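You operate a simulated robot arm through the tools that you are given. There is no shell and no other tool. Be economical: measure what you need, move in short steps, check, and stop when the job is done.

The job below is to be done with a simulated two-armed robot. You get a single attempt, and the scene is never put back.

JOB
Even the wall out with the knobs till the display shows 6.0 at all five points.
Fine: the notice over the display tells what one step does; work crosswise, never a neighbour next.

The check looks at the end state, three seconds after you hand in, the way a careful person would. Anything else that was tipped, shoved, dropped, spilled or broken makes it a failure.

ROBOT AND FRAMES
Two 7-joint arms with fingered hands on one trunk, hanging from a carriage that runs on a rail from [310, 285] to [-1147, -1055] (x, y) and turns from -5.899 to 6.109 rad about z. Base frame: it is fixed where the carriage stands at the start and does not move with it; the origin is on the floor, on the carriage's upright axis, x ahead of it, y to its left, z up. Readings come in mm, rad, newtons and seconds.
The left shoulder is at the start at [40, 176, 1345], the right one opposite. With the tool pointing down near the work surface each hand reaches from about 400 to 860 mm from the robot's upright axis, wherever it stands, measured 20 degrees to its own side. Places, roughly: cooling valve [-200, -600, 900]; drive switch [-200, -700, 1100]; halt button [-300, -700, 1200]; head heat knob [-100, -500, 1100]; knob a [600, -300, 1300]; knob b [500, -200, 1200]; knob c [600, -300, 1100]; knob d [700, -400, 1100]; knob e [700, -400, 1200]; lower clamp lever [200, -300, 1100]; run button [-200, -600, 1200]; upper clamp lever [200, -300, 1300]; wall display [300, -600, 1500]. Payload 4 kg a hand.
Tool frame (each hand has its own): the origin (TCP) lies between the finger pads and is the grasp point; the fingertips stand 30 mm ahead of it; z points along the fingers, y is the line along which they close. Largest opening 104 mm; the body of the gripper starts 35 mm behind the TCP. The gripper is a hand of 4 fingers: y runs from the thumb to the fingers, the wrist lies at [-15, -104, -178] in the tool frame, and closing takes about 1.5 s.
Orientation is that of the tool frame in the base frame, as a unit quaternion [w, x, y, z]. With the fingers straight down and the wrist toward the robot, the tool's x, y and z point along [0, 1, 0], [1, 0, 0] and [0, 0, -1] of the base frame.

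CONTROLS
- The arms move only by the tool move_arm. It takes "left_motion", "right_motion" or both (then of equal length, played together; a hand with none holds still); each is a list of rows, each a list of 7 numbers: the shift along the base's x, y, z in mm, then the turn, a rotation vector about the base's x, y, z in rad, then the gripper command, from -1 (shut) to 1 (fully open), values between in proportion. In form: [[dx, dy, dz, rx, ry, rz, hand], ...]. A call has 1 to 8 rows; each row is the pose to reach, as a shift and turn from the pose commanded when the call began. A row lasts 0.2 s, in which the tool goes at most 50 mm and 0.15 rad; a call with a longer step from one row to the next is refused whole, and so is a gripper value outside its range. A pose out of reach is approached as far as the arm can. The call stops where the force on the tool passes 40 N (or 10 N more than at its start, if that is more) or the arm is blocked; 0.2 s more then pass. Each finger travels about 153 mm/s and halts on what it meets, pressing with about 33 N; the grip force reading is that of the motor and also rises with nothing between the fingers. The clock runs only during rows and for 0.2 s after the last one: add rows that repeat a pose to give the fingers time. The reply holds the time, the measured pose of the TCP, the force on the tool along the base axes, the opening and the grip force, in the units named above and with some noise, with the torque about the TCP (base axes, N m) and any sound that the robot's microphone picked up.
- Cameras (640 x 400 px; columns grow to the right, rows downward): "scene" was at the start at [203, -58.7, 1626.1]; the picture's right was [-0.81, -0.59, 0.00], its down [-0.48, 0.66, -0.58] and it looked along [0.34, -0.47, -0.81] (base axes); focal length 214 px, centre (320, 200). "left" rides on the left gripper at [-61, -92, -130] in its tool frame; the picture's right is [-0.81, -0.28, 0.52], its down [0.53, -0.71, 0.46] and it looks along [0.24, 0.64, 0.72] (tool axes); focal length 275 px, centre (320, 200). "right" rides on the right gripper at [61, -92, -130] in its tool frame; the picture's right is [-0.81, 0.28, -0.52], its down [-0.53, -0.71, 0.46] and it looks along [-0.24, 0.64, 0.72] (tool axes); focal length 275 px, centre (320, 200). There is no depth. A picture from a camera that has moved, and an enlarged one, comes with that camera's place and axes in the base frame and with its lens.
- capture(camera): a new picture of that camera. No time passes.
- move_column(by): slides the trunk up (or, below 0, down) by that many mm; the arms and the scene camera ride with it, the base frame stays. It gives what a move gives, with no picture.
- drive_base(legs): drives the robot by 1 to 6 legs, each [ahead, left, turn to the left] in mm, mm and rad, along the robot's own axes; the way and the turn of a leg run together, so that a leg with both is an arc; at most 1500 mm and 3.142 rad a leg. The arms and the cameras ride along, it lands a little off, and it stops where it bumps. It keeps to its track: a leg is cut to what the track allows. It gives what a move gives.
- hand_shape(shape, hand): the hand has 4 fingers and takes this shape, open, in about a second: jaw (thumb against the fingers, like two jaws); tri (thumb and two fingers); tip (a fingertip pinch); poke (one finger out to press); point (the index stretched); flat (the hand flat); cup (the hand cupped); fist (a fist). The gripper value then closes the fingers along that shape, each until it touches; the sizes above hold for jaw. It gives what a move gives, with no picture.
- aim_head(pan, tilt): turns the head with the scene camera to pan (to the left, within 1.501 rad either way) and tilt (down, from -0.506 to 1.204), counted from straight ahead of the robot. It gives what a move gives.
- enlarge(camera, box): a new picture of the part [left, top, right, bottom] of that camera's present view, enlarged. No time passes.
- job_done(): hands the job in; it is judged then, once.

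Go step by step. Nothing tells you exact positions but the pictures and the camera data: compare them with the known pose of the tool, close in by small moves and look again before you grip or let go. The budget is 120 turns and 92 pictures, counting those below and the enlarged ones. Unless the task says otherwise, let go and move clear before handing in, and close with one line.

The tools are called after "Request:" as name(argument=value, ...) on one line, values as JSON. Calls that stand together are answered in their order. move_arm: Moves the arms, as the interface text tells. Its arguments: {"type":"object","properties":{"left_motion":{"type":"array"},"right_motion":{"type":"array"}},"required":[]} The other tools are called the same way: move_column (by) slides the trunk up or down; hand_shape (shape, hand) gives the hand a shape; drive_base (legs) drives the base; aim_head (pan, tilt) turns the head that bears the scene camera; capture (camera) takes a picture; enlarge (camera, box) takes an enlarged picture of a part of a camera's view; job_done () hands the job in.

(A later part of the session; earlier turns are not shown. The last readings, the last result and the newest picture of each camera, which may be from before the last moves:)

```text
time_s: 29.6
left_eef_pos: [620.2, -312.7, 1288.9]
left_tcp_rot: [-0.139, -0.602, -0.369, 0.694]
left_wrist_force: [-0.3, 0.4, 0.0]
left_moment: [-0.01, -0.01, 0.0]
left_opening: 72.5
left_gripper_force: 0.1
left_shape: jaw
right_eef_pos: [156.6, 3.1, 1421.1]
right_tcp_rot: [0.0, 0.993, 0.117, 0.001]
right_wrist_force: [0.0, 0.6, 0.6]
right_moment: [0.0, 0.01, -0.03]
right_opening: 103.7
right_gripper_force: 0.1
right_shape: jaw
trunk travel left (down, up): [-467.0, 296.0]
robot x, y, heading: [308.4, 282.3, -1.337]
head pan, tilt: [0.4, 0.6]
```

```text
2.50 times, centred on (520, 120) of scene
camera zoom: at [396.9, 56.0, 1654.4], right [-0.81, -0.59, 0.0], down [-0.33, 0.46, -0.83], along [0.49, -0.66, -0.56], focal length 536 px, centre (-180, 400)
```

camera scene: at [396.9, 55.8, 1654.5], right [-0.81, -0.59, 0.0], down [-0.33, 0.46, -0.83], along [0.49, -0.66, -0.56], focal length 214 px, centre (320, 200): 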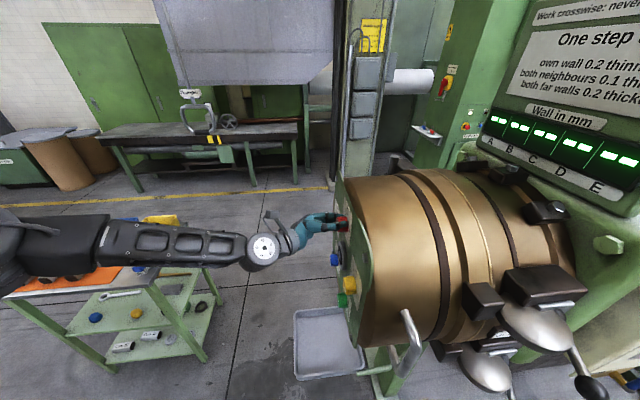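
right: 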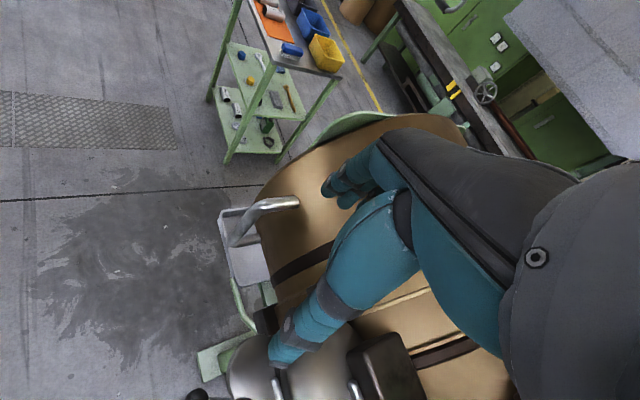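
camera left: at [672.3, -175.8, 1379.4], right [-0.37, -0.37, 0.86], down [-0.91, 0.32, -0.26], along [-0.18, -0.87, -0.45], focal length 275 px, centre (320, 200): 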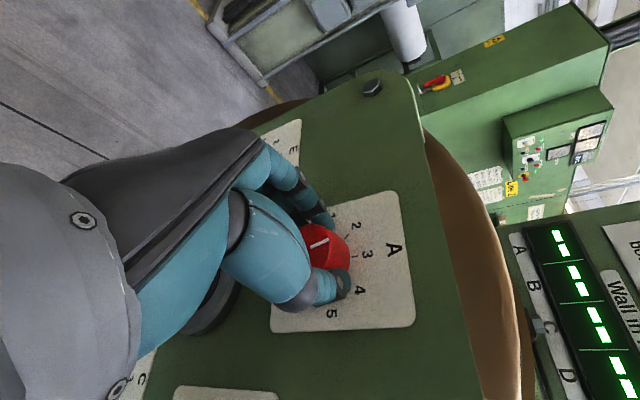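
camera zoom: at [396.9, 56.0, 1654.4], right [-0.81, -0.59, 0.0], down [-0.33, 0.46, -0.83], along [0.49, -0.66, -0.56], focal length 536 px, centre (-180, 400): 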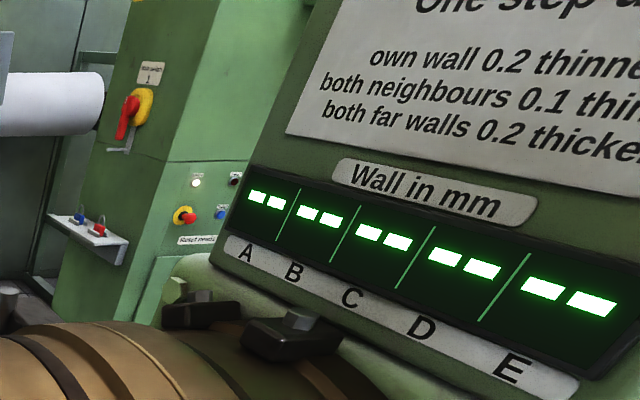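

The pointer is on 3 and dashes persist. I wait a bit more and read the small plates by the control cabinet.

Request:
move_arm(left_motion=[[0, 0, 0, 0, 0, 0, 0.4], [0, 0, 0, 0, 0, 0, 0.4], [0, 0, 0, 0, 0, 0, 0.4], [0, 0, 0, 0, 0, 0, 0.4], [0, 0, 0, 0, 0, 0, 0.4], [0, 0, 0, 0, 0, 0, 0.4], [0, 0, 0, 0, 0, 0, 0.4], [0, 0, 0, 0, 0, 0, 0.4]])

Request:
move_arm(left_motion=[[0, 0, 0, 0, 0, 0, 0.4], [0, 0, 0, 0, 0, 0, 0.4], [0, 0, 0, 0, 0, 0, 0.4], [0, 0, 0, 0, 0, 0, 0.4], [0, 0, 0, 0, 0, 0, 0.4], [0, 0, 0, 0, 0, 0, 0.4], [0, 0, 0, 0, 0, 0, 0.4], [0, 0, 0, 0, 0, 0, 0.4]])

Request:
enlarge(camera="scene", box=[430, 55, 530, 165])

```text
time_s: 31.4
left_eef_pos: [622.2, -312.0, 1290.0]
left_tcp_rot: [-0.138, -0.603, -0.369, 0.693]
left_wrist_force: [0.7, -0.5, -0.4]
left_moment: [0.01, -0.02, 0.01]
left_opening: 72.4
left_gripper_force: 0.1
left_shape: jaw
right_eef_pos: [157.1, 2.7, 1418.9]
right_tcp_rot: [0.0, 0.993, 0.117, 0.0]
right_wrist_force: [0.7, -0.9, -0.1]
right_moment: [-0.04, -0.02, -0.03]
right_opening: 103.6
right_gripper_force: 0.1
right_shape: jaw
trunk travel left (down, up): [-467.0, 296.0]
robot x, y, heading: [304.8, 282.0, -1.333]
head pan, tilt: [0.4, 0.6]
```

```text
time_s: 33.1
left_eef_pos: [621.8, -311.7, 1290.4]
left_tcp_rot: [-0.139, -0.604, -0.369, 0.693]
left_wrist_force: [0.2, -0.5, -0.2]
left_moment: [-0.01, 0.0, 0.02]
left_opening: 72.5
left_gripper_force: 0.0
left_shape: jaw
right_eef_pos: [157.3, 2.7, 1418.8]
right_tcp_rot: [0.001, 0.993, 0.116, 0.0]
right_wrist_force: [0.3, 0.1, -0.6]
right_moment: [0.02, -0.02, -0.01]
right_opening: 103.7
right_gripper_force: 0.0
right_shape: jaw
trunk travel left (down, up): [-467.0, 296.0]
robot x, y, heading: [305.4, 283.2, -1.341]
head pan, tilt: [0.4, 0.6]
```

```text
3.64 times, centred on (480, 110) of scene
camera zoom: at [396.9, 56.0, 1654.4], right [-0.81, -0.59, 0.0], down [-0.33, 0.46, -0.83], along [0.49, -0.66, -0.56], focal length 780 px, centre (-262, 527)
```

zoom: 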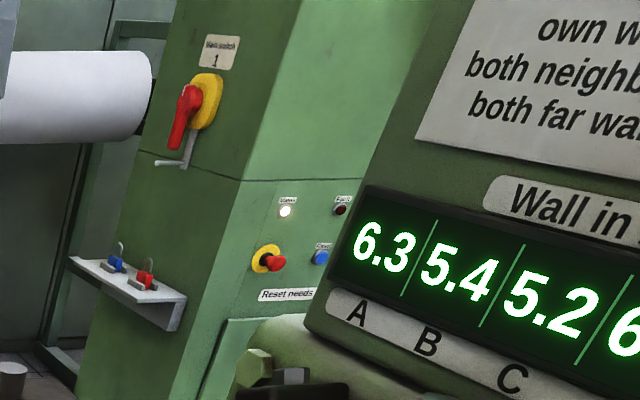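

The reading came back after a settling time (6.3, 5.4, 5.2, …). Now I close on A and make its second step.

Request:
move_arm(left_motion=[[0, 0, 0, 0, 0, 0, 0], [0, 0, 0, 0, 0, 0, -0.6], [0, 0, 0, 0, 0, 0, -0.6], [0, 0, 0, 0, 0, 0, -0.6], [0, 0, 0, 0, 0, 0, -0.6]])

Request:
move_arm(left_motion=[[0, 0, 0, -0.103, -0.095, 0, -0.6], [0, 0, 0, -0.205, -0.189, 0, -0.6], [0, 0, 0, -0.308, -0.284, 0, -0.6], [0, 0, 0, -0.41, -0.378, 0, -0.6], [0, 0, 0, -0.513, -0.473, 0, -0.6], [0, 0, 0, -0.513, -0.473, 0, -0.6]])

Request:
move_arm(left_motion=[[0, 0, 0, 0, 0, 0, 0.6], [0, 0, 0, 0, 0, 0, 0.6], [0, 0, 0, 0, 0, 0, 0.6], [0, 0, 0, 0, 0, 0, 1], [30, 27, 0, 0, 0, 0, 1], [60, 55, 0, 0, 0, 0, 1], [60, 55, 0, 0, 0, 0, 1]])

Request:
capture(camera="scene")

Request:
capture(camera="left")

```text
time_s: 34.4
left_eef_pos: [621.0, -313.7, 1290.6]
left_tcp_rot: [-0.139, -0.603, -0.368, 0.694]
left_wrist_force: [1.4, -0.8, -0.7]
left_moment: [0.0, -0.02, 0.08]
left_opening: 29.0
left_gripper_force: 32.6
left_shape: jaw
right_eef_pos: [157.7, 2.5, 1418.8]
right_tcp_rot: [0.0, 0.993, 0.117, 0.001]
right_wrist_force: [0.7, 0.5, -0.1]
right_moment: [-0.01, -0.04, 0.03]
right_opening: 103.5
right_gripper_force: 0.0
right_shape: jaw
trunk travel left (down, up): [-467.0, 296.0]
robot x, y, heading: [308.6, 280.6, -1.342]
head pan, tilt: [0.4, 0.6]
```

```text
time_s: 35.8
left_eef_pos: [619.7, -310.5, 1287.7]
left_tcp_rot: [0.366, 0.694, 0.14, -0.604]
left_wrist_force: [-1.7, 9.8, -2.6]
left_moment: [0.13, -0.02, -0.32]
left_opening: 28.6
left_gripper_force: 32.7
left_shape: jaw
right_eef_pos: [155.3, 4.9, 1418.2]
right_tcp_rot: [0.0, 0.993, 0.116, 0.0]
right_wrist_force: [0.2, -0.6, -0.8]
right_moment: [0.02, -0.01, 0.04]
right_opening: 103.5
right_gripper_force: 0.0
right_shape: jaw
trunk travel left (down, up): [-467.0, 296.0]
robot x, y, heading: [302.8, 278.2, -1.339]
head pan, tilt: [0.4, 0.6]
```

```text
time_s: 37.4
left_eef_pos: [683.8, -258.6, 1290.7]
left_tcp_rot: [0.368, 0.693, 0.14, -0.604]
left_wrist_force: [0.5, 0.6, -0.5]
left_moment: [0.0, 0.03, -0.01]
left_opening: 103.7
left_gripper_force: 0.0
left_shape: jaw
right_eef_pos: [157.3, 2.5, 1419.9]
right_tcp_rot: [0.0, 0.993, 0.117, 0.001]
right_wrist_force: [-0.3, 0.2, -1.0]
right_moment: [0.0, 0.02, 0.0]
right_opening: 103.4
right_gripper_force: 0.0
right_shape: jaw
trunk travel left (down, up): [-467.0, 296.0]
robot x, y, heading: [306.9, 282.5, -1.335]
head pan, tilt: [0.4, 0.6]
```

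```text
56 pictures are left
camera scene: at [396.7, 55.9, 1654.4], right [-0.81, -0.59, 0.0], down [-0.33, 0.46, -0.83], along [0.49, -0.66, -0.56], focal length 214 px, centre (320, 200)
```

scene: 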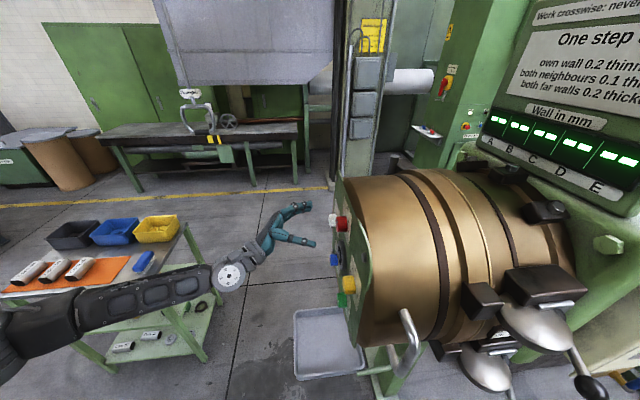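

```text
55 pictures are left
camera left: at [705.3, -91.6, 1318.0], right [-0.74, 0.04, 0.67], down [-0.67, 0.05, -0.74], along [-0.07, -1.0, -0.01], focal length 275 px, centre (320, 200)
```

left: 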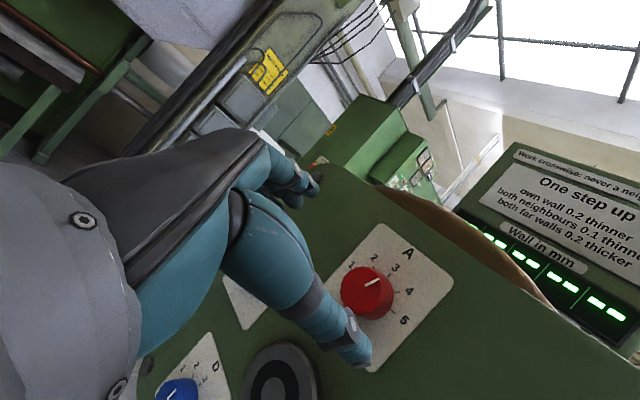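

A's pointer is now near 4. While the display settles I move the hand out and down toward C for a look.

Request:
move_arm(left_motion=[[29, 27, 0, 0, 0, 0, 1], [20, 37, -40, 0, 0, 0, 1], [11, 47, -80, 0, 0, 0, 1], [2, 57, -120, 0, 0, 0, 1], [-7, 67, -160, 0, 0, 0, 1], [-16, 77, -200, 0, 0, 0, 1], [-25, 86, -235, 0, 0, 0, 1], [-25, 86, -235, 0, 0, 0, 1]])

Request:
capture(camera="left")

Request:
capture(camera="scene")

```text
time_s: 39.1
left_eef_pos: [653.6, -172.9, 1054.5]
left_tcp_rot: [0.367, 0.693, 0.14, -0.604]
left_wrist_force: [0.5, -0.3, 0.2]
left_moment: [0.0, 0.0, 0.04]
left_opening: 103.8
left_gripper_force: 0.1
left_shape: jaw
right_eef_pos: [155.7, 2.3, 1420.5]
right_tcp_rot: [0.0, 0.993, 0.117, -0.001]
right_wrist_force: [-0.3, 0.0, -0.6]
right_moment: [0.0, 0.04, -0.01]
right_opening: 103.6
right_gripper_force: 0.0
right_shape: jaw
trunk travel left (down, up): [-467.0, 296.0]
robot x, y, heading: [309.4, 284.0, -1.34]
head pan, tilt: [0.4, 0.6]
```

```text
54 pictures are left
camera left: at [676.1, -4.7, 1081.1], right [-0.74, 0.04, 0.67], down [-0.67, 0.05, -0.74], along [-0.06, -1.0, -0.01], focal length 275 px, centre (320, 200)
```

left: 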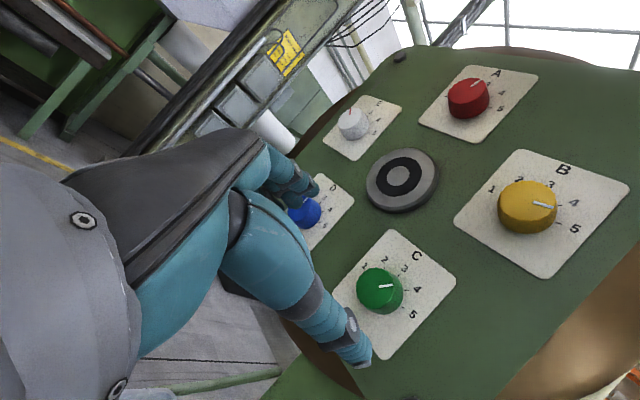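

```text
53 pictures are left
camera scene: at [396.9, 56.0, 1654.4], right [-0.81, -0.59, 0.0], down [-0.33, 0.46, -0.83], along [0.49, -0.66, -0.56], focal length 214 px, centre (320, 200)
```

scene: 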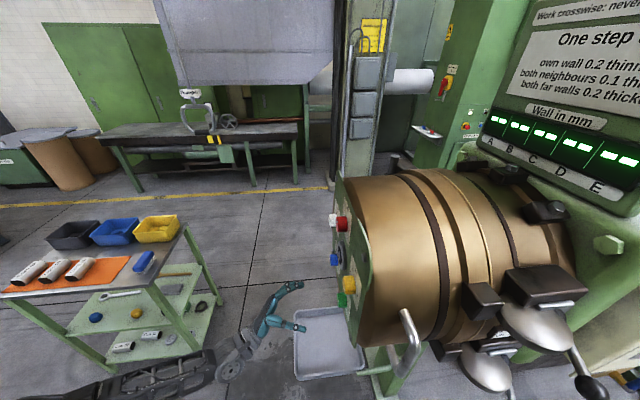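

C points to 4 and B to 5. I approach C, open, and check the alignment while the display settles.

Request:
move_arm(left_motion=[[-25, -26, 2, 0, 0, 0, 1], [-50, -51, 2, 0, 0, 0, 1], [-67, -68, 2, 0, 0, 0, 1], [-76, -77, 2, 0, 0, 0, 1], [-83, -84, 2, 0, 0, 0, 1], [-83, -84, 2, 0, 0, 0, 1]])

Request:
capture(camera="left")

Request:
enlarge(camera="scene", box=[480, 80, 640, 200])

```text
time_s: 40.5
left_eef_pos: [574.4, -255.0, 1056.8]
left_tcp_rot: [0.367, 0.694, 0.14, -0.604]
left_wrist_force: [0.4, 1.0, 0.1]
left_moment: [0.0, -0.03, 0.0]
left_opening: 103.5
left_gripper_force: 0.0
left_shape: jaw
right_eef_pos: [157.5, 3.0, 1419.9]
right_tcp_rot: [0.0, 0.993, 0.116, 0.0]
right_wrist_force: [0.0, 0.3, -0.5]
right_moment: [-0.01, 0.01, -0.01]
right_opening: 103.6
right_gripper_force: 0.1
right_shape: jaw
trunk travel left (down, up): [-467.0, 296.0]
robot x, y, heading: [306.6, 286.3, -1.336]
head pan, tilt: [0.4, 0.6]
```

```text
52 pictures are left
camera left: at [596.4, -87.0, 1083.2], right [-0.74, 0.04, 0.67], down [-0.67, 0.05, -0.74], along [-0.06, -1.0, -0.01], focal length 275 px, centre (320, 200)
```

left: 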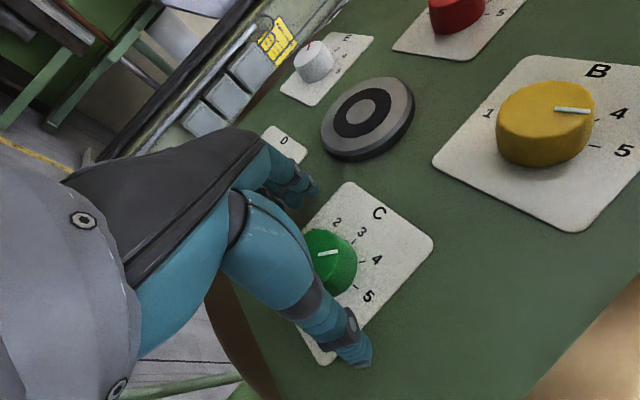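

```text
3.33 times, centred on (560, 140) of scene
camera zoom: at [396.9, 56.0, 1654.4], right [-0.81, -0.59, 0.0], down [-0.33, 0.46, -0.83], along [0.49, -0.66, -0.56], focal length 715 px, centre (-480, 400)
```

zoom: 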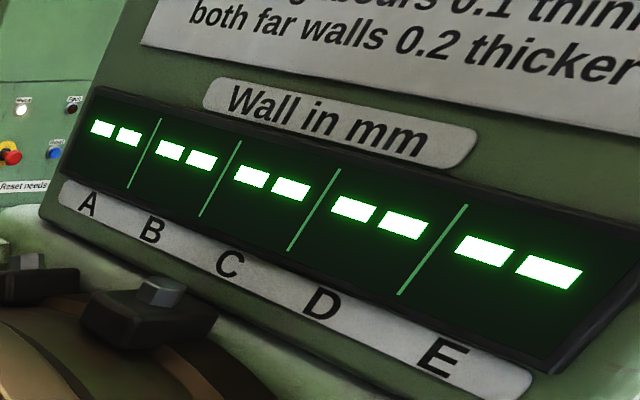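

C is nearly in the grasp; the display is still settling. I shift slightly and wait a couple of seconds.

Request:
move_arm(left_motion=[[-6, 1, 0, 0, 0, 0, 1], [-6, 1, 0, 0, 0, 0, 0.5], [-6, 1, 0, 0, 0, 0, 0.2], [-6, 1, 0, 0, 0, 0, 0.2], [-6, 1, 0, 0, 0, 0, 0.2], [-6, 1, 0, 0, 0, 0, 0.2], [-6, 1, 0, 0, 0, 0, 0.2], [-6, 1, 0, 0, 0, 0, 0.2]])

Request:
enlarge(camera="scene", box=[480, 80, 640, 200])

Request:
capture(camera="left")

```text
time_s: 42.4
left_eef_pos: [567.0, -254.3, 1056.4]
left_tcp_rot: [0.367, 0.693, 0.139, -0.604]
left_wrist_force: [0.1, 0.6, 0.0]
left_moment: [-0.02, -0.03, 0.0]
left_opening: 63.1
left_gripper_force: 0.0
left_shape: jaw
right_eef_pos: [156.4, 2.7, 1420.5]
right_tcp_rot: [0.001, 0.993, 0.117, 0.0]
right_wrist_force: [-0.7, 0.2, 0.3]
right_moment: [0.05, 0.0, -0.01]
right_opening: 103.8
right_gripper_force: 0.0
right_shape: jaw
trunk travel left (down, up): [-467.0, 296.0]
robot x, y, heading: [308.7, 282.9, -1.335]
head pan, tilt: [0.4, 0.6]
```

```text
3.33 times, centred on (560, 140) of scene
camera zoom: at [396.9, 56.0, 1654.4], right [-0.81, -0.59, 0.0], down [-0.33, 0.46, -0.83], along [0.49, -0.66, -0.56], focal length 715 px, centre (-480, 400)
```

zoom: 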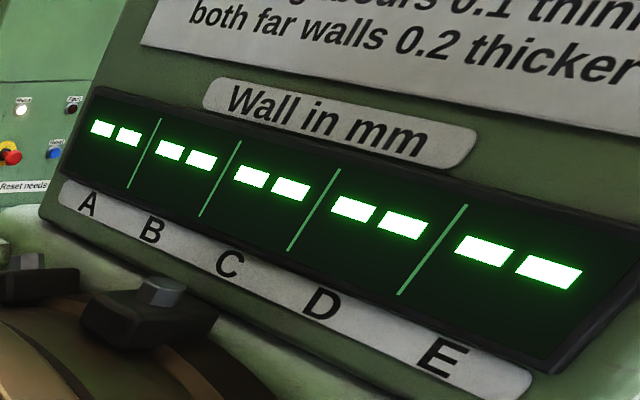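

```text
49 pictures are left
camera left: at [590.1, -86.4, 1083.2], right [-0.74, 0.04, 0.67], down [-0.67, 0.05, -0.74], along [-0.07, -1.0, -0.01], focal length 275 px, centre (320, 200)
```

left: 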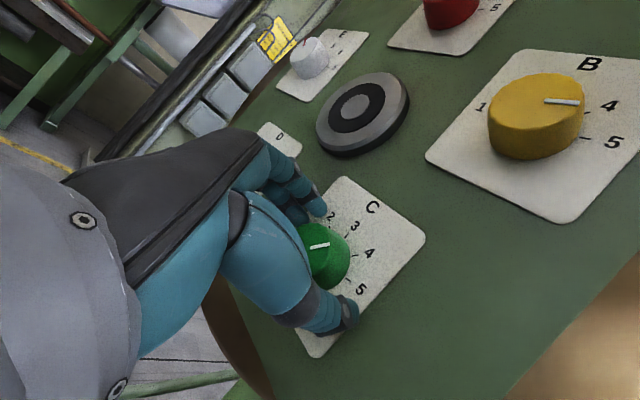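

The knob sits well between the fingers. I wait for the display to come back before gripping.

Request:
move_arm(left_motion=[[0, 0, 0, 0, 0, 0, 0.2], [0, 0, 0, 0, 0, 0, 0.2], [0, 0, 0, 0, 0, 0, 0.2], [0, 0, 0, 0, 0, 0, 0.2], [0, 0, 0, 0, 0, 0, 0.2], [0, 0, 0, 0, 0, 0, 0.2], [0, 0, 0, 0, 0, 0, 0.2], [0, 0, 0, 0, 0, 0, 0.2]])

Request:
move_arm(left_motion=[[0, 0, 0, 0, 0, 0, 0.2], [0, 0, 0, 0, 0, 0, 0.2], [0, 0, 0, 0, 0, 0, 0.2], [0, 0, 0, 0, 0, 0, 0.2], [0, 0, 0, 0, 0, 0, 0.2], [0, 0, 0, 0, 0, 0, 0.2], [0, 0, 0, 0, 0, 0, 0.2], [0, 0, 0, 0, 0, 0, 0.2]])

Request:
enlarge(camera="scene", box=[480, 80, 640, 200])

```text
time_s: 44.1
left_eef_pos: [567.3, -254.7, 1056.2]
left_tcp_rot: [0.368, 0.693, 0.14, -0.604]
left_wrist_force: [0.2, -0.4, -1.0]
left_moment: [0.03, -0.01, -0.04]
left_opening: 62.6
left_gripper_force: 0.1
left_shape: jaw
right_eef_pos: [155.7, 2.5, 1420.4]
right_tcp_rot: [0.0, 0.993, 0.117, 0.0]
right_wrist_force: [0.4, -0.9, -0.3]
right_moment: [-0.01, 0.0, -0.01]
right_opening: 103.8
right_gripper_force: 0.0
right_shape: jaw
trunk travel left (down, up): [-467.0, 296.0]
robot x, y, heading: [306.6, 283.4, -1.332]
head pan, tilt: [0.4, 0.6]
```

```text
time_s: 46.0
left_eef_pos: [567.6, -254.2, 1055.9]
left_tcp_rot: [0.367, 0.693, 0.139, -0.604]
left_wrist_force: [-0.3, 0.1, 0.3]
left_moment: [-0.01, -0.03, -0.02]
left_opening: 62.6
left_gripper_force: 0.0
left_shape: jaw
right_eef_pos: [156.9, 1.6, 1419.4]
right_tcp_rot: [0.0, 0.993, 0.117, 0.0]
right_wrist_force: [0.6, 0.1, 0.5]
right_moment: [0.01, -0.01, 0.02]
right_opening: 103.7
right_gripper_force: 0.0
right_shape: jaw
trunk travel left (down, up): [-467.0, 296.0]
robot x, y, heading: [308.1, 279.8, -1.332]
head pan, tilt: [0.4, 0.6]
```

```text
3.33 times, centred on (560, 140) of scene
camera zoom: at [396.9, 56.0, 1654.4], right [-0.81, -0.59, 0.0], down [-0.33, 0.46, -0.83], along [0.49, -0.66, -0.56], focal length 715 px, centre (-480, 400)
```

zoom: 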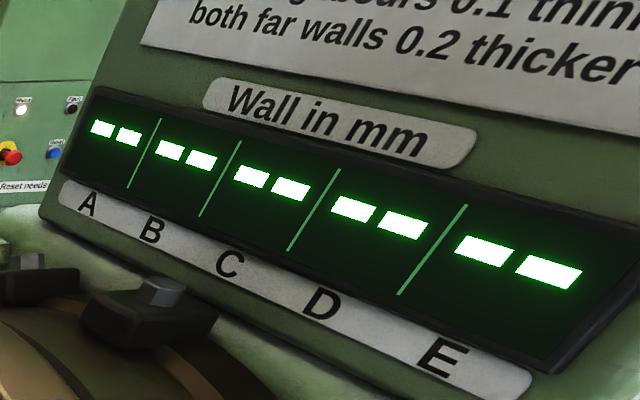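

Still dashes after ten seconds. I wait a little longer.

Request:
move_arm(left_motion=[[0, 0, 0, 0, 0, 0, 0.2], [0, 0, 0, 0, 0, 0, 0.2], [0, 0, 0, 0, 0, 0, 0.2], [0, 0, 0, 0, 0, 0, 0.2], [0, 0, 0, 0, 0, 0, 0.2], [0, 0, 0, 0, 0, 0, 0.2], [0, 0, 0, 0, 0, 0, 0.2], [0, 0, 0, 0, 0, 0, 0.2]])

Request:
move_arm(left_motion=[[0, 0, 0, 0, 0, 0, 0.2], [0, 0, 0, 0, 0, 0, 0.2], [0, 0, 0, 0, 0, 0, 0.2], [0, 0, 0, 0, 0, 0, 0.2], [0, 0, 0, 0, 0, 0, 0.2], [0, 0, 0, 0, 0, 0, 0.2], [0, 0, 0, 0, 0, 0, 0.2], [0, 0, 0, 0, 0, 0, 0.2]])

Request:
capture(camera="scene")

```text
time_s: 47.8
left_eef_pos: [567.7, -254.7, 1057.0]
left_tcp_rot: [0.367, 0.693, 0.14, -0.604]
left_wrist_force: [0.0, 0.2, 0.9]
left_moment: [-0.02, 0.0, 0.03]
left_opening: 62.7
left_gripper_force: 0.0
left_shape: jaw
right_eef_pos: [156.4, 2.4, 1419.4]
right_tcp_rot: [-0.001, 0.993, 0.116, 0.0]
right_wrist_force: [0.2, -0.2, 1.0]
right_moment: [0.0, -0.01, 0.0]
right_opening: 103.5
right_gripper_force: 0.1
right_shape: jaw
trunk travel left (down, up): [-467.0, 296.0]
robot x, y, heading: [308.1, 280.6, -1.333]
head pan, tilt: [0.4, 0.6]
```

```text
time_s: 49.5
left_eef_pos: [568.5, -253.4, 1055.9]
left_tcp_rot: [0.367, 0.693, 0.14, -0.604]
left_wrist_force: [0.1, 0.0, 0.5]
left_moment: [-0.01, -0.04, -0.02]
left_opening: 62.7
left_gripper_force: 0.1
left_shape: jaw
right_eef_pos: [156.2, 2.5, 1418.8]
right_tcp_rot: [-0.001, 0.993, 0.116, 0.0]
right_wrist_force: [-0.4, -0.9, -1.2]
right_moment: [-0.01, 0.02, 0.01]
right_opening: 103.6
right_gripper_force: 0.1
right_shape: jaw
trunk travel left (down, up): [-467.0, 296.0]
robot x, y, heading: [305.8, 280.3, -1.341]
head pan, tilt: [0.4, 0.6]
```

```text
47 pictures are left
camera scene: at [396.9, 56.0, 1654.4], right [-0.81, -0.59, 0.0], down [-0.33, 0.46, -0.83], along [0.49, -0.66, -0.56], focal length 214 px, centre (320, 200)
```

scene: 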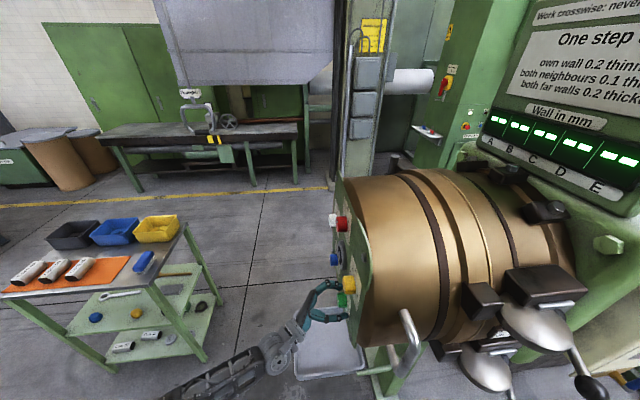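

The dashes persist for 14 s; perhaps A isn't seated on its mark. I back away and look at A closely.

Request:
move_arm(left_motion=[[0, 0, 0, 0, 0, 0, 1], [0, 0, 0, 0, 0, 0, 1], [30, 27, 0, 0, 0, 0, 1], [60, 55, 0, 0, 0, 0, 1], [80, 74, 30, 0, 0, 0, 1], [80, 74, 70, 0, 0, 0, 1], [80, 74, 100, 0, 0, 0, 1], [80, 74, 100, 0, 0, 0, 1]])

Request:
capture(camera="left")

Request:
enlarge(camera="scene", box=[480, 80, 640, 200])

```text
time_s: 51.4
left_eef_pos: [647.3, -180.3, 1159.3]
left_tcp_rot: [0.368, 0.693, 0.14, -0.604]
left_wrist_force: [-0.2, 0.4, 0.5]
left_moment: [0.02, 0.05, 0.01]
left_opening: 103.9
left_gripper_force: 0.0
left_shape: jaw
right_eef_pos: [156.7, 2.5, 1419.4]
right_tcp_rot: [0.0, 0.993, 0.116, 0.001]
right_wrist_force: [0.5, -0.4, -0.1]
right_moment: [0.01, 0.02, -0.03]
right_opening: 103.5
right_gripper_force: 0.2
right_shape: jaw
trunk travel left (down, up): [-467.0, 296.0]
robot x, y, heading: [305.1, 283.0, -1.335]
head pan, tilt: [0.4, 0.6]
```

```text
46 pictures are left
camera left: at [670.4, -13.5, 1185.2], right [-0.74, 0.04, 0.67], down [-0.67, 0.05, -0.74], along [-0.07, -1.0, -0.01], focal length 275 px, centre (320, 200)
```

left: 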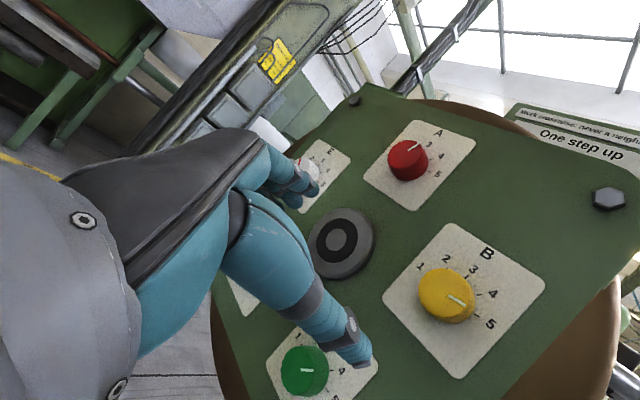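

```text
3.33 times, centred on (560, 140) of scene
camera zoom: at [396.9, 56.0, 1654.4], right [-0.81, -0.59, 0.0], down [-0.33, 0.46, -0.83], along [0.49, -0.66, -0.56], focal length 715 px, centre (-480, 400)
```

zoom: 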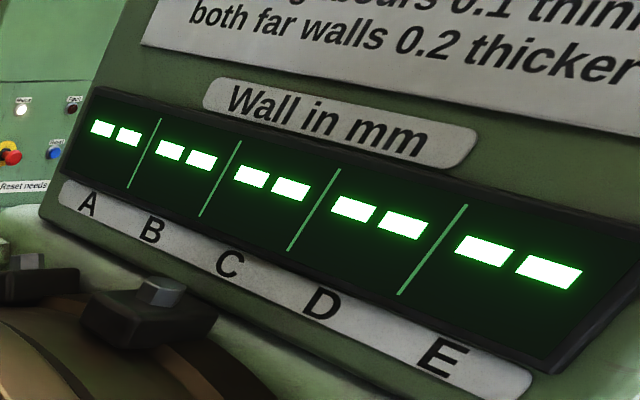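

Request:
enlarge(camera="left", box=[370, 120, 480, 210])

Request:
enlarge(camera="left", box=[260, 220, 560, 400])

```text
4.44 times, centred on (425, 165) of left
camera zoom: at [670.4, -13.5, 1185.2], right [-0.74, 0.04, 0.67], down [-0.67, 0.05, -0.74], along [-0.07, -1.0, -0.01], focal length 1224 px, centre (-147, 356)
```

zoom: 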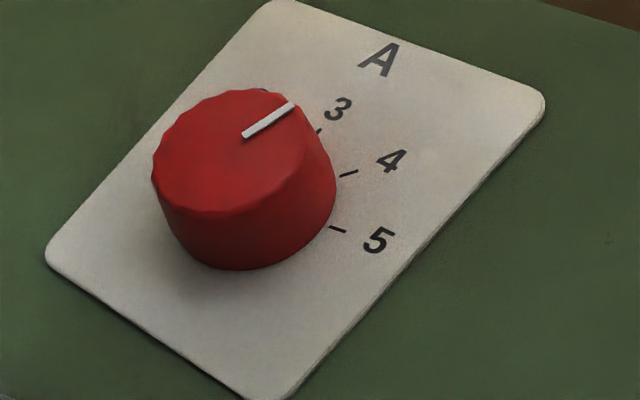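

```text
2.13 times, centred on (410, 310) of left
camera zoom: at [670.4, -13.5, 1185.2], right [-0.74, 0.04, 0.67], down [-0.67, 0.05, -0.74], along [-0.07, -1.0, -0.01], focal length 587 px, centre (128, -35)
```

zoom: 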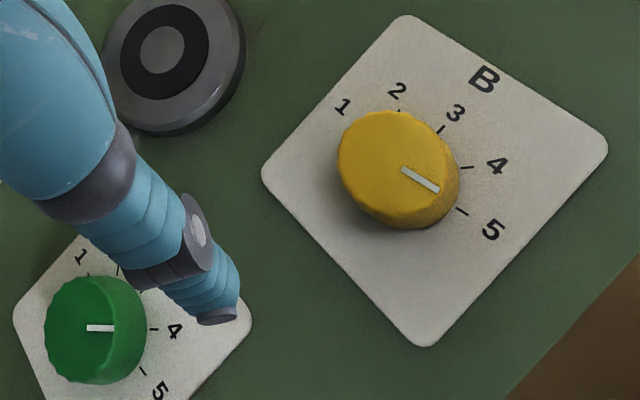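

In-plane geometry shows A at about 21° from top, halfway between 3 (0°) and 4 (40°): the grip lags about 9° per turn, which explains the dashes. C (39°) and B (77°) sit properly on 4 and 5. I go back to A to finish the step by about 19°.

Request:
move_arm(left_motion=[[11, -17, 33, 0.09, 0.083, 0, 1], [22, -33, 66, 0.18, 0.166, 0, 1], [33, -50, 99, 0.27, 0.249, 0, 1], [44, -67, 131, 0.36, 0.332, 0, 1], [13, -96, 131, 0.36, 0.332, 0, 1], [-17, -123, 131, 0.36, 0.332, 0, 1], [-27, -132, 131, 0.36, 0.332, 0, 1], [-27, -132, 131, 0.36, 0.332, 0, 1]])

Request:
move_arm(left_motion=[[0, 0, 0, 0, 0, 0, 0.2], [0, 0, 0, 0, 0, 0, -0.6], [0, 0, 0, 0, 0, 0, -0.6], [0, 0, 0, 0, 0, 0, -0.6], [0, 0, 0, 0, 0, 0, -0.6], [0, 0, 0, 0, 0, 0, -0.6]])

Request:
enlarge(camera="left", box=[270, 170, 450, 350])

```text
time_s: 53.1
left_eef_pos: [622.9, -315.2, 1289.0]
left_tcp_rot: [-0.21, -0.638, -0.304, 0.675]
left_wrist_force: [-0.5, -0.6, 0.1]
left_moment: [0.01, 0.0, 0.07]
left_opening: 103.9
left_gripper_force: 0.0
left_shape: jaw
right_eef_pos: [156.5, 2.3, 1420.0]
right_tcp_rot: [0.0, 0.993, 0.117, 0.0]
right_wrist_force: [0.2, -0.1, 0.2]
right_moment: [0.0, 0.01, -0.01]
right_opening: 103.7
right_gripper_force: 0.0
right_shape: jaw
trunk travel left (down, up): [-467.0, 296.0]
robot x, y, heading: [303.1, 284.5, -1.332]
head pan, tilt: [0.4, 0.6]
```

```text
time_s: 54.5
left_eef_pos: [622.9, -314.8, 1290.4]
left_tcp_rot: [-0.21, -0.639, -0.304, 0.675]
left_wrist_force: [-2.3, 4.0, 4.7]
left_moment: [-0.09, 0.09, -0.13]
left_opening: 31.1
left_gripper_force: 32.9
left_shape: jaw
right_eef_pos: [156.3, 2.4, 1420.1]
right_tcp_rot: [0.0, 0.993, 0.117, 0.0]
right_wrist_force: [-0.4, 0.8, 0.1]
right_moment: [-0.03, 0.01, 0.03]
right_opening: 103.7
right_gripper_force: 0.1
right_shape: jaw
trunk travel left (down, up): [-467.0, 296.0]
robot x, y, heading: [308.4, 279.9, -1.339]
head pan, tilt: [0.4, 0.6]
```

```text
2.22 times, centred on (360, 260) of left
camera zoom: at [661.8, -165.9, 1363.3], right [-0.49, -0.23, 0.84], down [-0.86, 0.27, -0.43], along [-0.12, -0.94, -0.33], focal length 612 px, centre (231, 67)
```

zoom: 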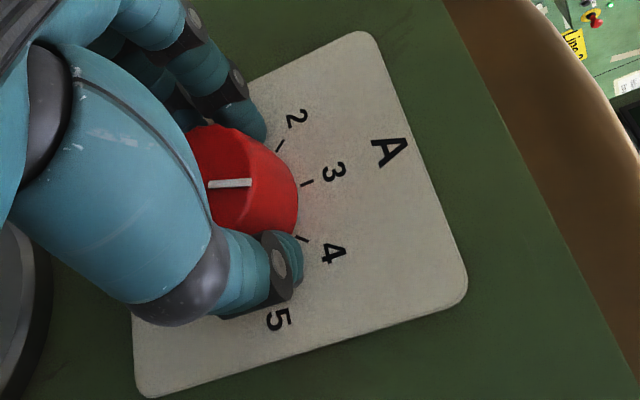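

Gripped with A still halfway. I turn 28° clockwise and read the pointer.

Request:
move_arm(left_motion=[[0, 0, 0, -0.09, -0.083, 0, -0.6], [0, 0, 0, -0.18, -0.166, 0, -0.6], [0, 0, 0, -0.27, -0.249, 0, -0.6], [0, 0, 0, -0.359, -0.331, 0, -0.6], [0, 0, 0, -0.359, -0.331, 0, -0.6], [0, 0, 0, -0.359, -0.331, 0, -0.6]])

Request:
enlarge(camera="left", box=[270, 170, 450, 350])

```text
time_s: 56.0
left_eef_pos: [620.9, -314.2, 1287.9]
left_tcp_rot: [0.367, 0.693, 0.139, -0.605]
left_wrist_force: [-2.1, 4.7, 3.4]
left_moment: [0.03, 0.09, -0.14]
left_opening: 31.2
left_gripper_force: 32.8
left_shape: jaw
right_eef_pos: [157.1, 2.5, 1420.5]
right_tcp_rot: [-0.001, 0.993, 0.117, 0.0]
right_wrist_force: [-0.5, 0.0, 0.3]
right_moment: [-0.01, 0.0, 0.01]
right_opening: 103.7
right_gripper_force: 0.1
right_shape: jaw
trunk travel left (down, up): [-467.0, 296.0]
robot x, y, heading: [305.5, 283.1, -1.338]
head pan, tilt: [0.4, 0.6]
```

```text
2.22 times, centred on (360, 260) of left
camera zoom: at [643.3, -145.6, 1315.4], right [-0.74, 0.04, 0.67], down [-0.67, 0.05, -0.74], along [-0.07, -1.0, -0.01], focal length 612 px, centre (231, 67)
```

zoom: 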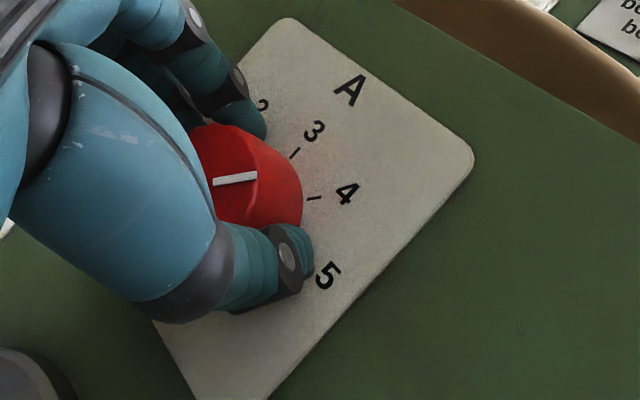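

A's pointer now lies at about 42°, on 4. I open, back off and check the display.

Request:
move_arm(left_motion=[[0, 0, 0, 0, 0, 0, 0.6], [0, 0, 0, 0, 0, 0, 0.6], [0, 0, 0, 0, 0, 0, 1], [0, 0, 0, 0, 0, 0, 1], [30, 27, 0, 0, 0, 0, 1], [60, 55, 0, 0, 0, 0, 1], [90, 82, 0, 0, 0, 0, 1], [90, 82, 0, 0, 0, 0, 1]])

Request:
enlarge(camera="scene", box=[480, 80, 640, 200])

Request:
enlarge(camera="left", box=[300, 190, 480, 380])

```text
time_s: 57.8
left_eef_pos: [712.1, -228.4, 1287.9]
left_tcp_rot: [0.367, 0.693, 0.141, -0.604]
left_wrist_force: [-0.7, -0.7, 0.6]
left_moment: [0.0, 0.03, 0.0]
left_opening: 103.9
left_gripper_force: 0.0
left_shape: jaw
right_eef_pos: [157.2, 2.5, 1418.8]
right_tcp_rot: [0.0, 0.993, 0.117, 0.0]
right_wrist_force: [-0.5, 0.3, -0.7]
right_moment: [0.04, 0.02, 0.02]
right_opening: 103.9
right_gripper_force: 0.1
right_shape: jaw
trunk travel left (down, up): [-467.0, 296.0]
robot x, y, heading: [308.1, 280.6, -1.335]
head pan, tilt: [0.4, 0.6]
```

```text
3.33 times, centred on (560, 140) of scene
camera zoom: at [396.7, 55.9, 1654.4], right [-0.81, -0.59, 0.0], down [-0.33, 0.46, -0.83], along [0.49, -0.66, -0.56], focal length 715 px, centre (-480, 400)
```

zoom: 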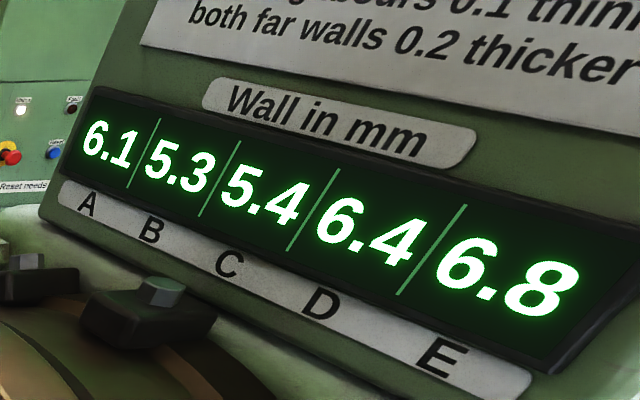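

```text
2.11 times, centred on (390, 285) of left
camera zoom: at [735.0, -61.8, 1315.4], right [-0.74, 0.04, 0.67], down [-0.67, 0.05, -0.74], along [-0.07, -1.0, -0.01], focal length 580 px, centre (173, 21)
```

zoom: 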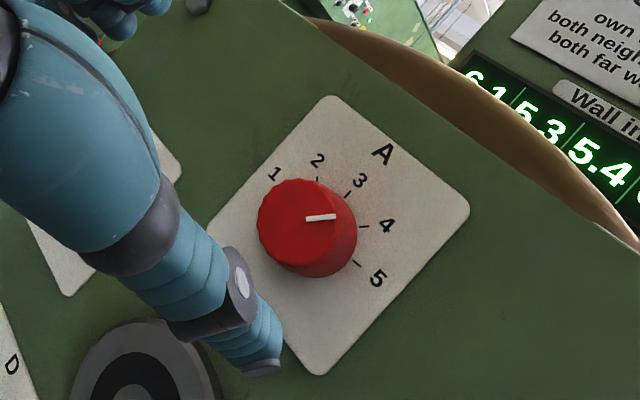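

Display reads 6.1, 5.3, 5.4, 6.4, 6.8, exactly right for A +2. Next is C, one step down; I drive to it and grip.

Request:
move_arm(left_motion=[[-10, 9, -39, 0, 0, 0, 1], [-20, 18, -78, 0, 0, 0, 1], [-30, 27, -116, 0, 0, 0, 1], [-40, 36, -155, 0, 0, 0, 1], [-50, 45, -194, -0.025, -0.023, 0, 1], [-60, 53, -232, -0.051, -0.047, 0, 1], [-60, 53, -232, -0.051, -0.047, 0, 1]])

Request:
move_arm(left_motion=[[-35, -32, 0, 0, 0, 0, 1], [-65, -60, 0, 0, 0, 0, 1], [-85, -79, 0, 0, 0, 0, 0.6], [-85, -79, 0, 0, 0, 0, 0.2], [-85, -79, 0, 0, 0, 0, -0.6], [-85, -79, 0, 0, 0, 0, -0.6], [-85, -79, 0, 0, 0, 0, -0.6], [-85, -79, 0, 0, 0, 0, -0.6]])

Request:
capture(camera="left")

```text
time_s: 59.4
left_eef_pos: [651.7, -177.4, 1055.8]
left_tcp_rot: [0.387, 0.698, 0.117, -0.591]
left_wrist_force: [0.2, 0.8, 0.3]
left_moment: [0.04, 0.04, 0.04]
left_opening: 103.9
left_gripper_force: 0.0
left_shape: jaw
right_eef_pos: [156.4, 2.5, 1419.6]
right_tcp_rot: [0.0, 0.993, 0.117, 0.0]
right_wrist_force: [0.5, -0.5, -0.4]
right_moment: [0.06, -0.02, 0.0]
right_opening: 103.7
right_gripper_force: 0.1
right_shape: jaw
trunk travel left (down, up): [-467.0, 296.0]
robot x, y, heading: [307.4, 282.0, -1.337]
head pan, tilt: [0.4, 0.6]
```

```text
time_s: 61.1
left_eef_pos: [563.3, -256.1, 1057.7]
left_tcp_rot: [0.387, 0.697, 0.117, -0.592]
left_wrist_force: [-1.3, 5.3, -0.1]
left_moment: [0.0, 0.01, -0.09]
left_opening: 33.1
left_gripper_force: 33.1
left_shape: jaw
right_eef_pos: [156.9, 2.8, 1419.7]
right_tcp_rot: [0.0, 0.993, 0.117, 0.0]
right_wrist_force: [0.6, -0.6, 0.1]
right_moment: [0.02, -0.03, -0.03]
right_opening: 103.2
right_gripper_force: 0.1
right_shape: jaw
trunk travel left (down, up): [-467.0, 296.0]
robot x, y, heading: [302.7, 284.6, -1.336]
head pan, tilt: [0.4, 0.6]
```

```text
38 pictures are left
camera left: at [586.5, -87.1, 1076.7], right [-0.77, 0.07, 0.63], down [-0.63, 0.01, -0.78], along [-0.07, -1.0, 0.04], focal length 275 px, centre (320, 200)
```

left: 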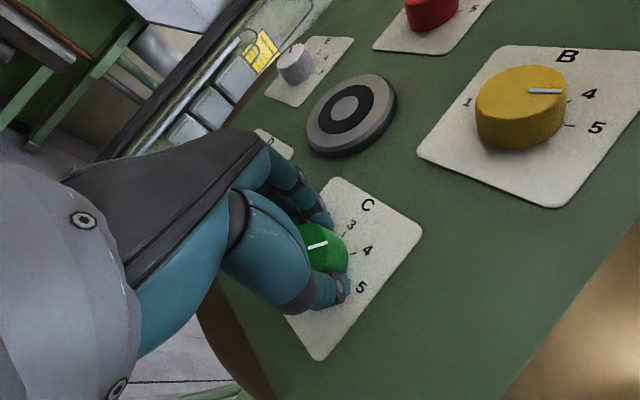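

C is well gripped. I turn it counter-clockwise one step (with 8° for lag) and read the pointer.

Request:
move_arm(left_motion=[[0, 0, 0, 0.1027, 0.0947, 0, -0.6], [0, 0, 0, 0.2053, 0.1893, 0, -0.6], [0, 0, 0, 0.308, 0.284, 0, -0.6], [0, 0, 0, 0.4107, 0.3787, 0, -0.6], [0, 0, 0, 0.5133, 0.4733, 0, -0.6], [0, 0, 0, 0.616, 0.568, 0, -0.6], [0, 0, 0, 0.616, 0.568, 0, -0.6]])

Request:
enlarge(camera="left", box=[270, 170, 450, 350])

```text
time_s: 62.8
left_eef_pos: [567.2, -257.5, 1056.1]
left_tcp_rot: [-0.114, -0.594, -0.39, 0.695]
left_wrist_force: [0.0, -8.5, 9.9]
left_moment: [-0.17, 0.07, 0.25]
left_opening: 32.1
left_gripper_force: 32.7
left_shape: jaw
right_eef_pos: [157.0, 0.5, 1420.1]
right_tcp_rot: [0.001, 0.993, 0.117, 0.0]
right_wrist_force: [-0.4, 0.2, -0.5]
right_moment: [-0.01, 0.02, -0.02]
right_opening: 103.9
right_gripper_force: 0.1
right_shape: jaw
trunk travel left (down, up): [-467.0, 296.0]
robot x, y, heading: [308.2, 280.9, -1.336]
head pan, tilt: [0.4, 0.6]
```

```text
2.22 times, centred on (360, 260) of left
camera zoom: at [622.2, -126.2, 1149.7], right [-0.33, -0.41, 0.85], down [-0.92, 0.33, -0.2], along [-0.2, -0.85, -0.49], focal length 612 px, centre (231, 67)
```

zoom: 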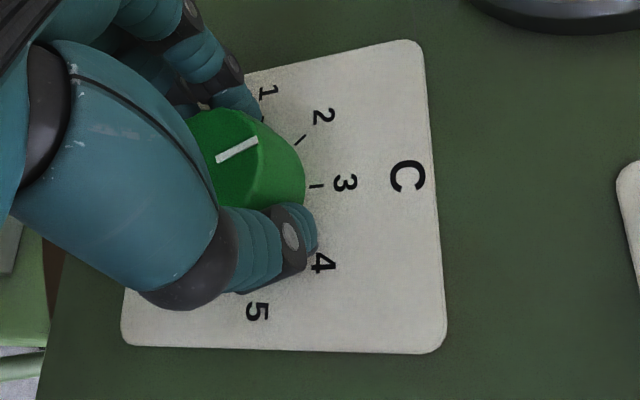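

By the picture C has gone somewhat past 3 (perhaps −15°). I check the display and then open to see where it rests.

Request:
enlarge(camera="scene", box=[480, 80, 640, 200])

Request:
move_arm(left_motion=[[0, 0, 0, 0, 0, 0, 0.2], [0, 0, 0, 0, 0, 0, 0.2], [0, 0, 0, 0, 0, 0, 0.2], [0, 0, 0, 0, 0, 0, 0.2]])

Request:
enlarge(camera="left", box=[270, 170, 450, 350])

```text
3.33 times, centred on (560, 140) of scene
camera zoom: at [396.9, 54.8, 1654.9], right [-0.81, -0.59, 0.0], down [-0.33, 0.45, -0.83], along [0.49, -0.67, -0.56], focal length 715 px, centre (-480, 400)
```

zoom: 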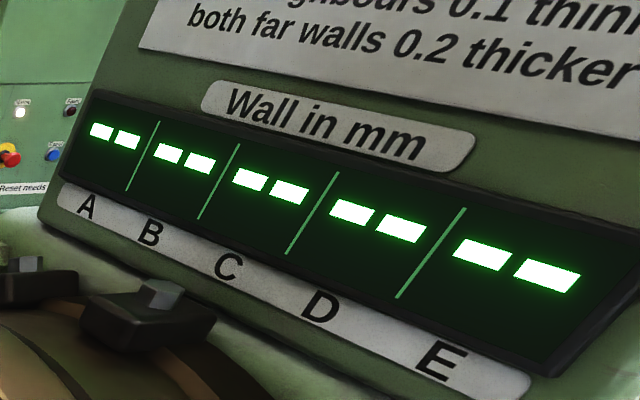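

```text
time_s: 63.8
left_eef_pos: [568.7, -255.9, 1055.7]
left_tcp_rot: [-0.115, -0.593, -0.39, 0.695]
left_wrist_force: [0.4, 0.4, -1.0]
left_moment: [0.0, 0.01, -0.03]
left_opening: 61.9
left_gripper_force: 0.0
left_shape: jaw
right_eef_pos: [156.3, 2.5, 1419.5]
right_tcp_rot: [0.0, 0.993, 0.117, 0.0]
right_wrist_force: [0.6, 0.6, -0.6]
right_moment: [0.02, -0.02, 0.02]
right_opening: 103.6
right_gripper_force: 0.1
right_shape: jaw
trunk travel left (down, up): [-467.0, 296.0]
robot x, y, heading: [309.4, 281.9, -1.332]
head pan, tilt: [0.4, 0.6]
```

```text
2.22 times, centred on (360, 260) of left
camera zoom: at [623.0, -124.6, 1149.6], right [-0.33, -0.41, 0.85], down [-0.92, 0.33, -0.2], along [-0.2, -0.85, -0.49], focal length 612 px, centre (231, 67)
```

zoom: 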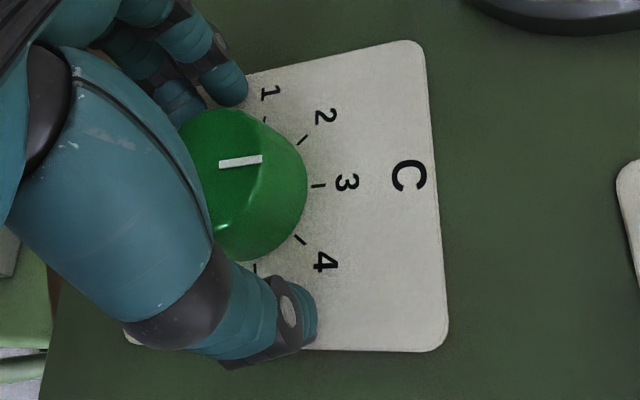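

After opening, C snapped onto 3: the knobs have detents. I back off and move to a station before E (one step up next).

Request:
move_arm(left_motion=[[0, 0, 0, 0, 0, 0, 0.8], [0, 0, 0, 0, 0, 0, 1], [28, 26, 0, 0, 0, 0, 1], [57, 53, 0, 0, 0, 0, 1], [85, 79, 0, 0, 0, 0, 1], [85, 79, 0, 0, 0, 0, 1]])

Request:
move_arm(left_motion=[[22, -24, 24, 0, 0, 0, 1], [45, -48, 48, 0, 0, 0, 1], [68, -72, 72, 0, 0, 0, 1], [91, -97, 96, 0, 0, 0, 1], [113, -121, 120, 0, 0, 0, 1], [136, -145, 143, 0, 0, 0, 1], [136, -145, 143, 0, 0, 0, 1]])

Request:
capture(camera="left")

Request:
enlarge(camera="scene", box=[480, 80, 640, 200])

```text
time_s: 65.2
left_eef_pos: [647.8, -176.7, 1053.7]
left_tcp_rot: [-0.113, -0.59, -0.389, 0.698]
left_wrist_force: [1.4, 0.5, -0.4]
left_moment: [-0.05, -0.02, 0.01]
left_opening: 103.6
left_gripper_force: 0.1
left_shape: jaw
right_eef_pos: [156.7, 2.6, 1419.8]
right_tcp_rot: [0.0, 0.993, 0.117, 0.0]
right_wrist_force: [0.7, 0.7, 0.1]
right_moment: [-0.03, 0.0, 0.02]
right_opening: 103.5
right_gripper_force: 0.0
right_shape: jaw
trunk travel left (down, up): [-467.0, 296.0]
robot x, y, heading: [308.4, 280.3, -1.335]
head pan, tilt: [0.4, 0.6]
```

```text
time_s: 66.8
left_eef_pos: [786.5, -325.6, 1198.9]
left_tcp_rot: [-0.114, -0.59, -0.389, 0.698]
left_wrist_force: [-0.3, 0.1, -0.7]
left_moment: [-0.02, 0.03, 0.01]
left_opening: 103.8
left_gripper_force: 0.0
left_shape: jaw
right_eef_pos: [157.4, 2.5, 1419.6]
right_tcp_rot: [-0.001, 0.993, 0.117, 0.0]
right_wrist_force: [-0.3, 0.5, 0.4]
right_moment: [0.01, 0.0, 0.03]
right_opening: 103.6
right_gripper_force: 0.1
right_shape: jaw
trunk travel left (down, up): [-467.0, 296.0]
robot x, y, heading: [307.6, 285.2, -1.336]
head pan, tilt: [0.4, 0.6]
```

```text
34 pictures are left
camera left: at [842.1, -193.6, 1293.1], right [-0.33, -0.41, 0.85], down [-0.92, 0.33, -0.19], along [-0.2, -0.85, -0.49], focal length 275 px, centre (320, 200)
```

left: 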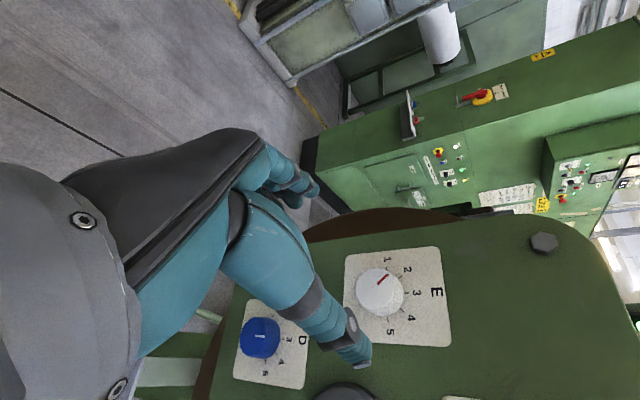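

```text
3.33 times, centred on (560, 140) of scene
camera zoom: at [396.9, 55.9, 1654.4], right [-0.81, -0.59, 0.0], down [-0.33, 0.46, -0.83], along [0.49, -0.66, -0.56], focal length 715 px, centre (-480, 400)
```

zoom: 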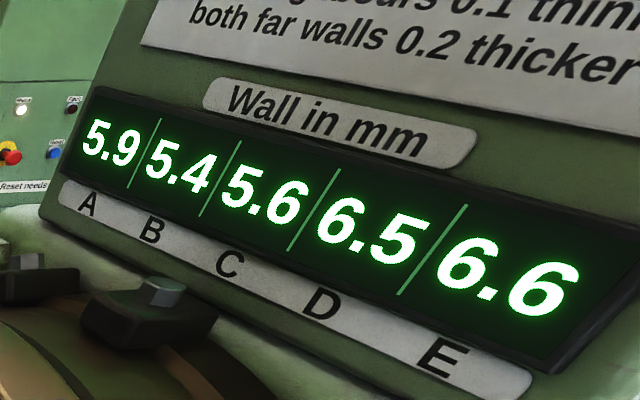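

Display matches the plan (5.9, 5.4, 5.6, 6.5, 6.6). E (on 2) is straight ahead; I go in and grip it.

Request:
move_arm(left_motion=[[-35, -32, 0, 0, 0, 0, 1], [-65, -60, 0, 0, 0, 0, 1], [-82, -76, 0, 0, 0, 0, 0.6], [-82, -76, 0, 0, 0, 0, 0.2], [-82, -76, 0, 0, 0, 0, 0.2], [-82, -76, 0, 0, 0, 0, 0.2]])

Request:
capture(camera="left")

```text
time_s: 68.2
left_eef_pos: [703.0, -401.7, 1198.4]
left_tcp_rot: [-0.114, -0.59, -0.39, 0.698]
left_wrist_force: [-0.4, 0.1, 0.1]
left_moment: [0.01, -0.01, -0.05]
left_opening: 63.0
left_gripper_force: 0.1
left_shape: jaw
right_eef_pos: [155.7, 2.7, 1419.9]
right_tcp_rot: [0.0, 0.993, 0.117, 0.0]
right_wrist_force: [0.2, -0.7, -0.2]
right_moment: [0.02, -0.03, 0.02]
right_opening: 103.4
right_gripper_force: 0.0
right_shape: jaw
trunk travel left (down, up): [-467.0, 296.0]
robot x, y, heading: [305.6, 283.3, -1.335]
head pan, tilt: [0.4, 0.6]
```

```text
32 pictures are left
camera left: at [758.1, -268.4, 1292.7], right [-0.33, -0.41, 0.85], down [-0.92, 0.33, -0.19], along [-0.2, -0.85, -0.49], focal length 275 px, centre (320, 200)
```

left: 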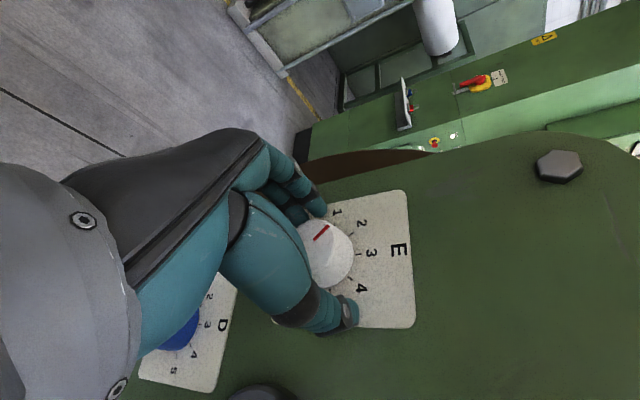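

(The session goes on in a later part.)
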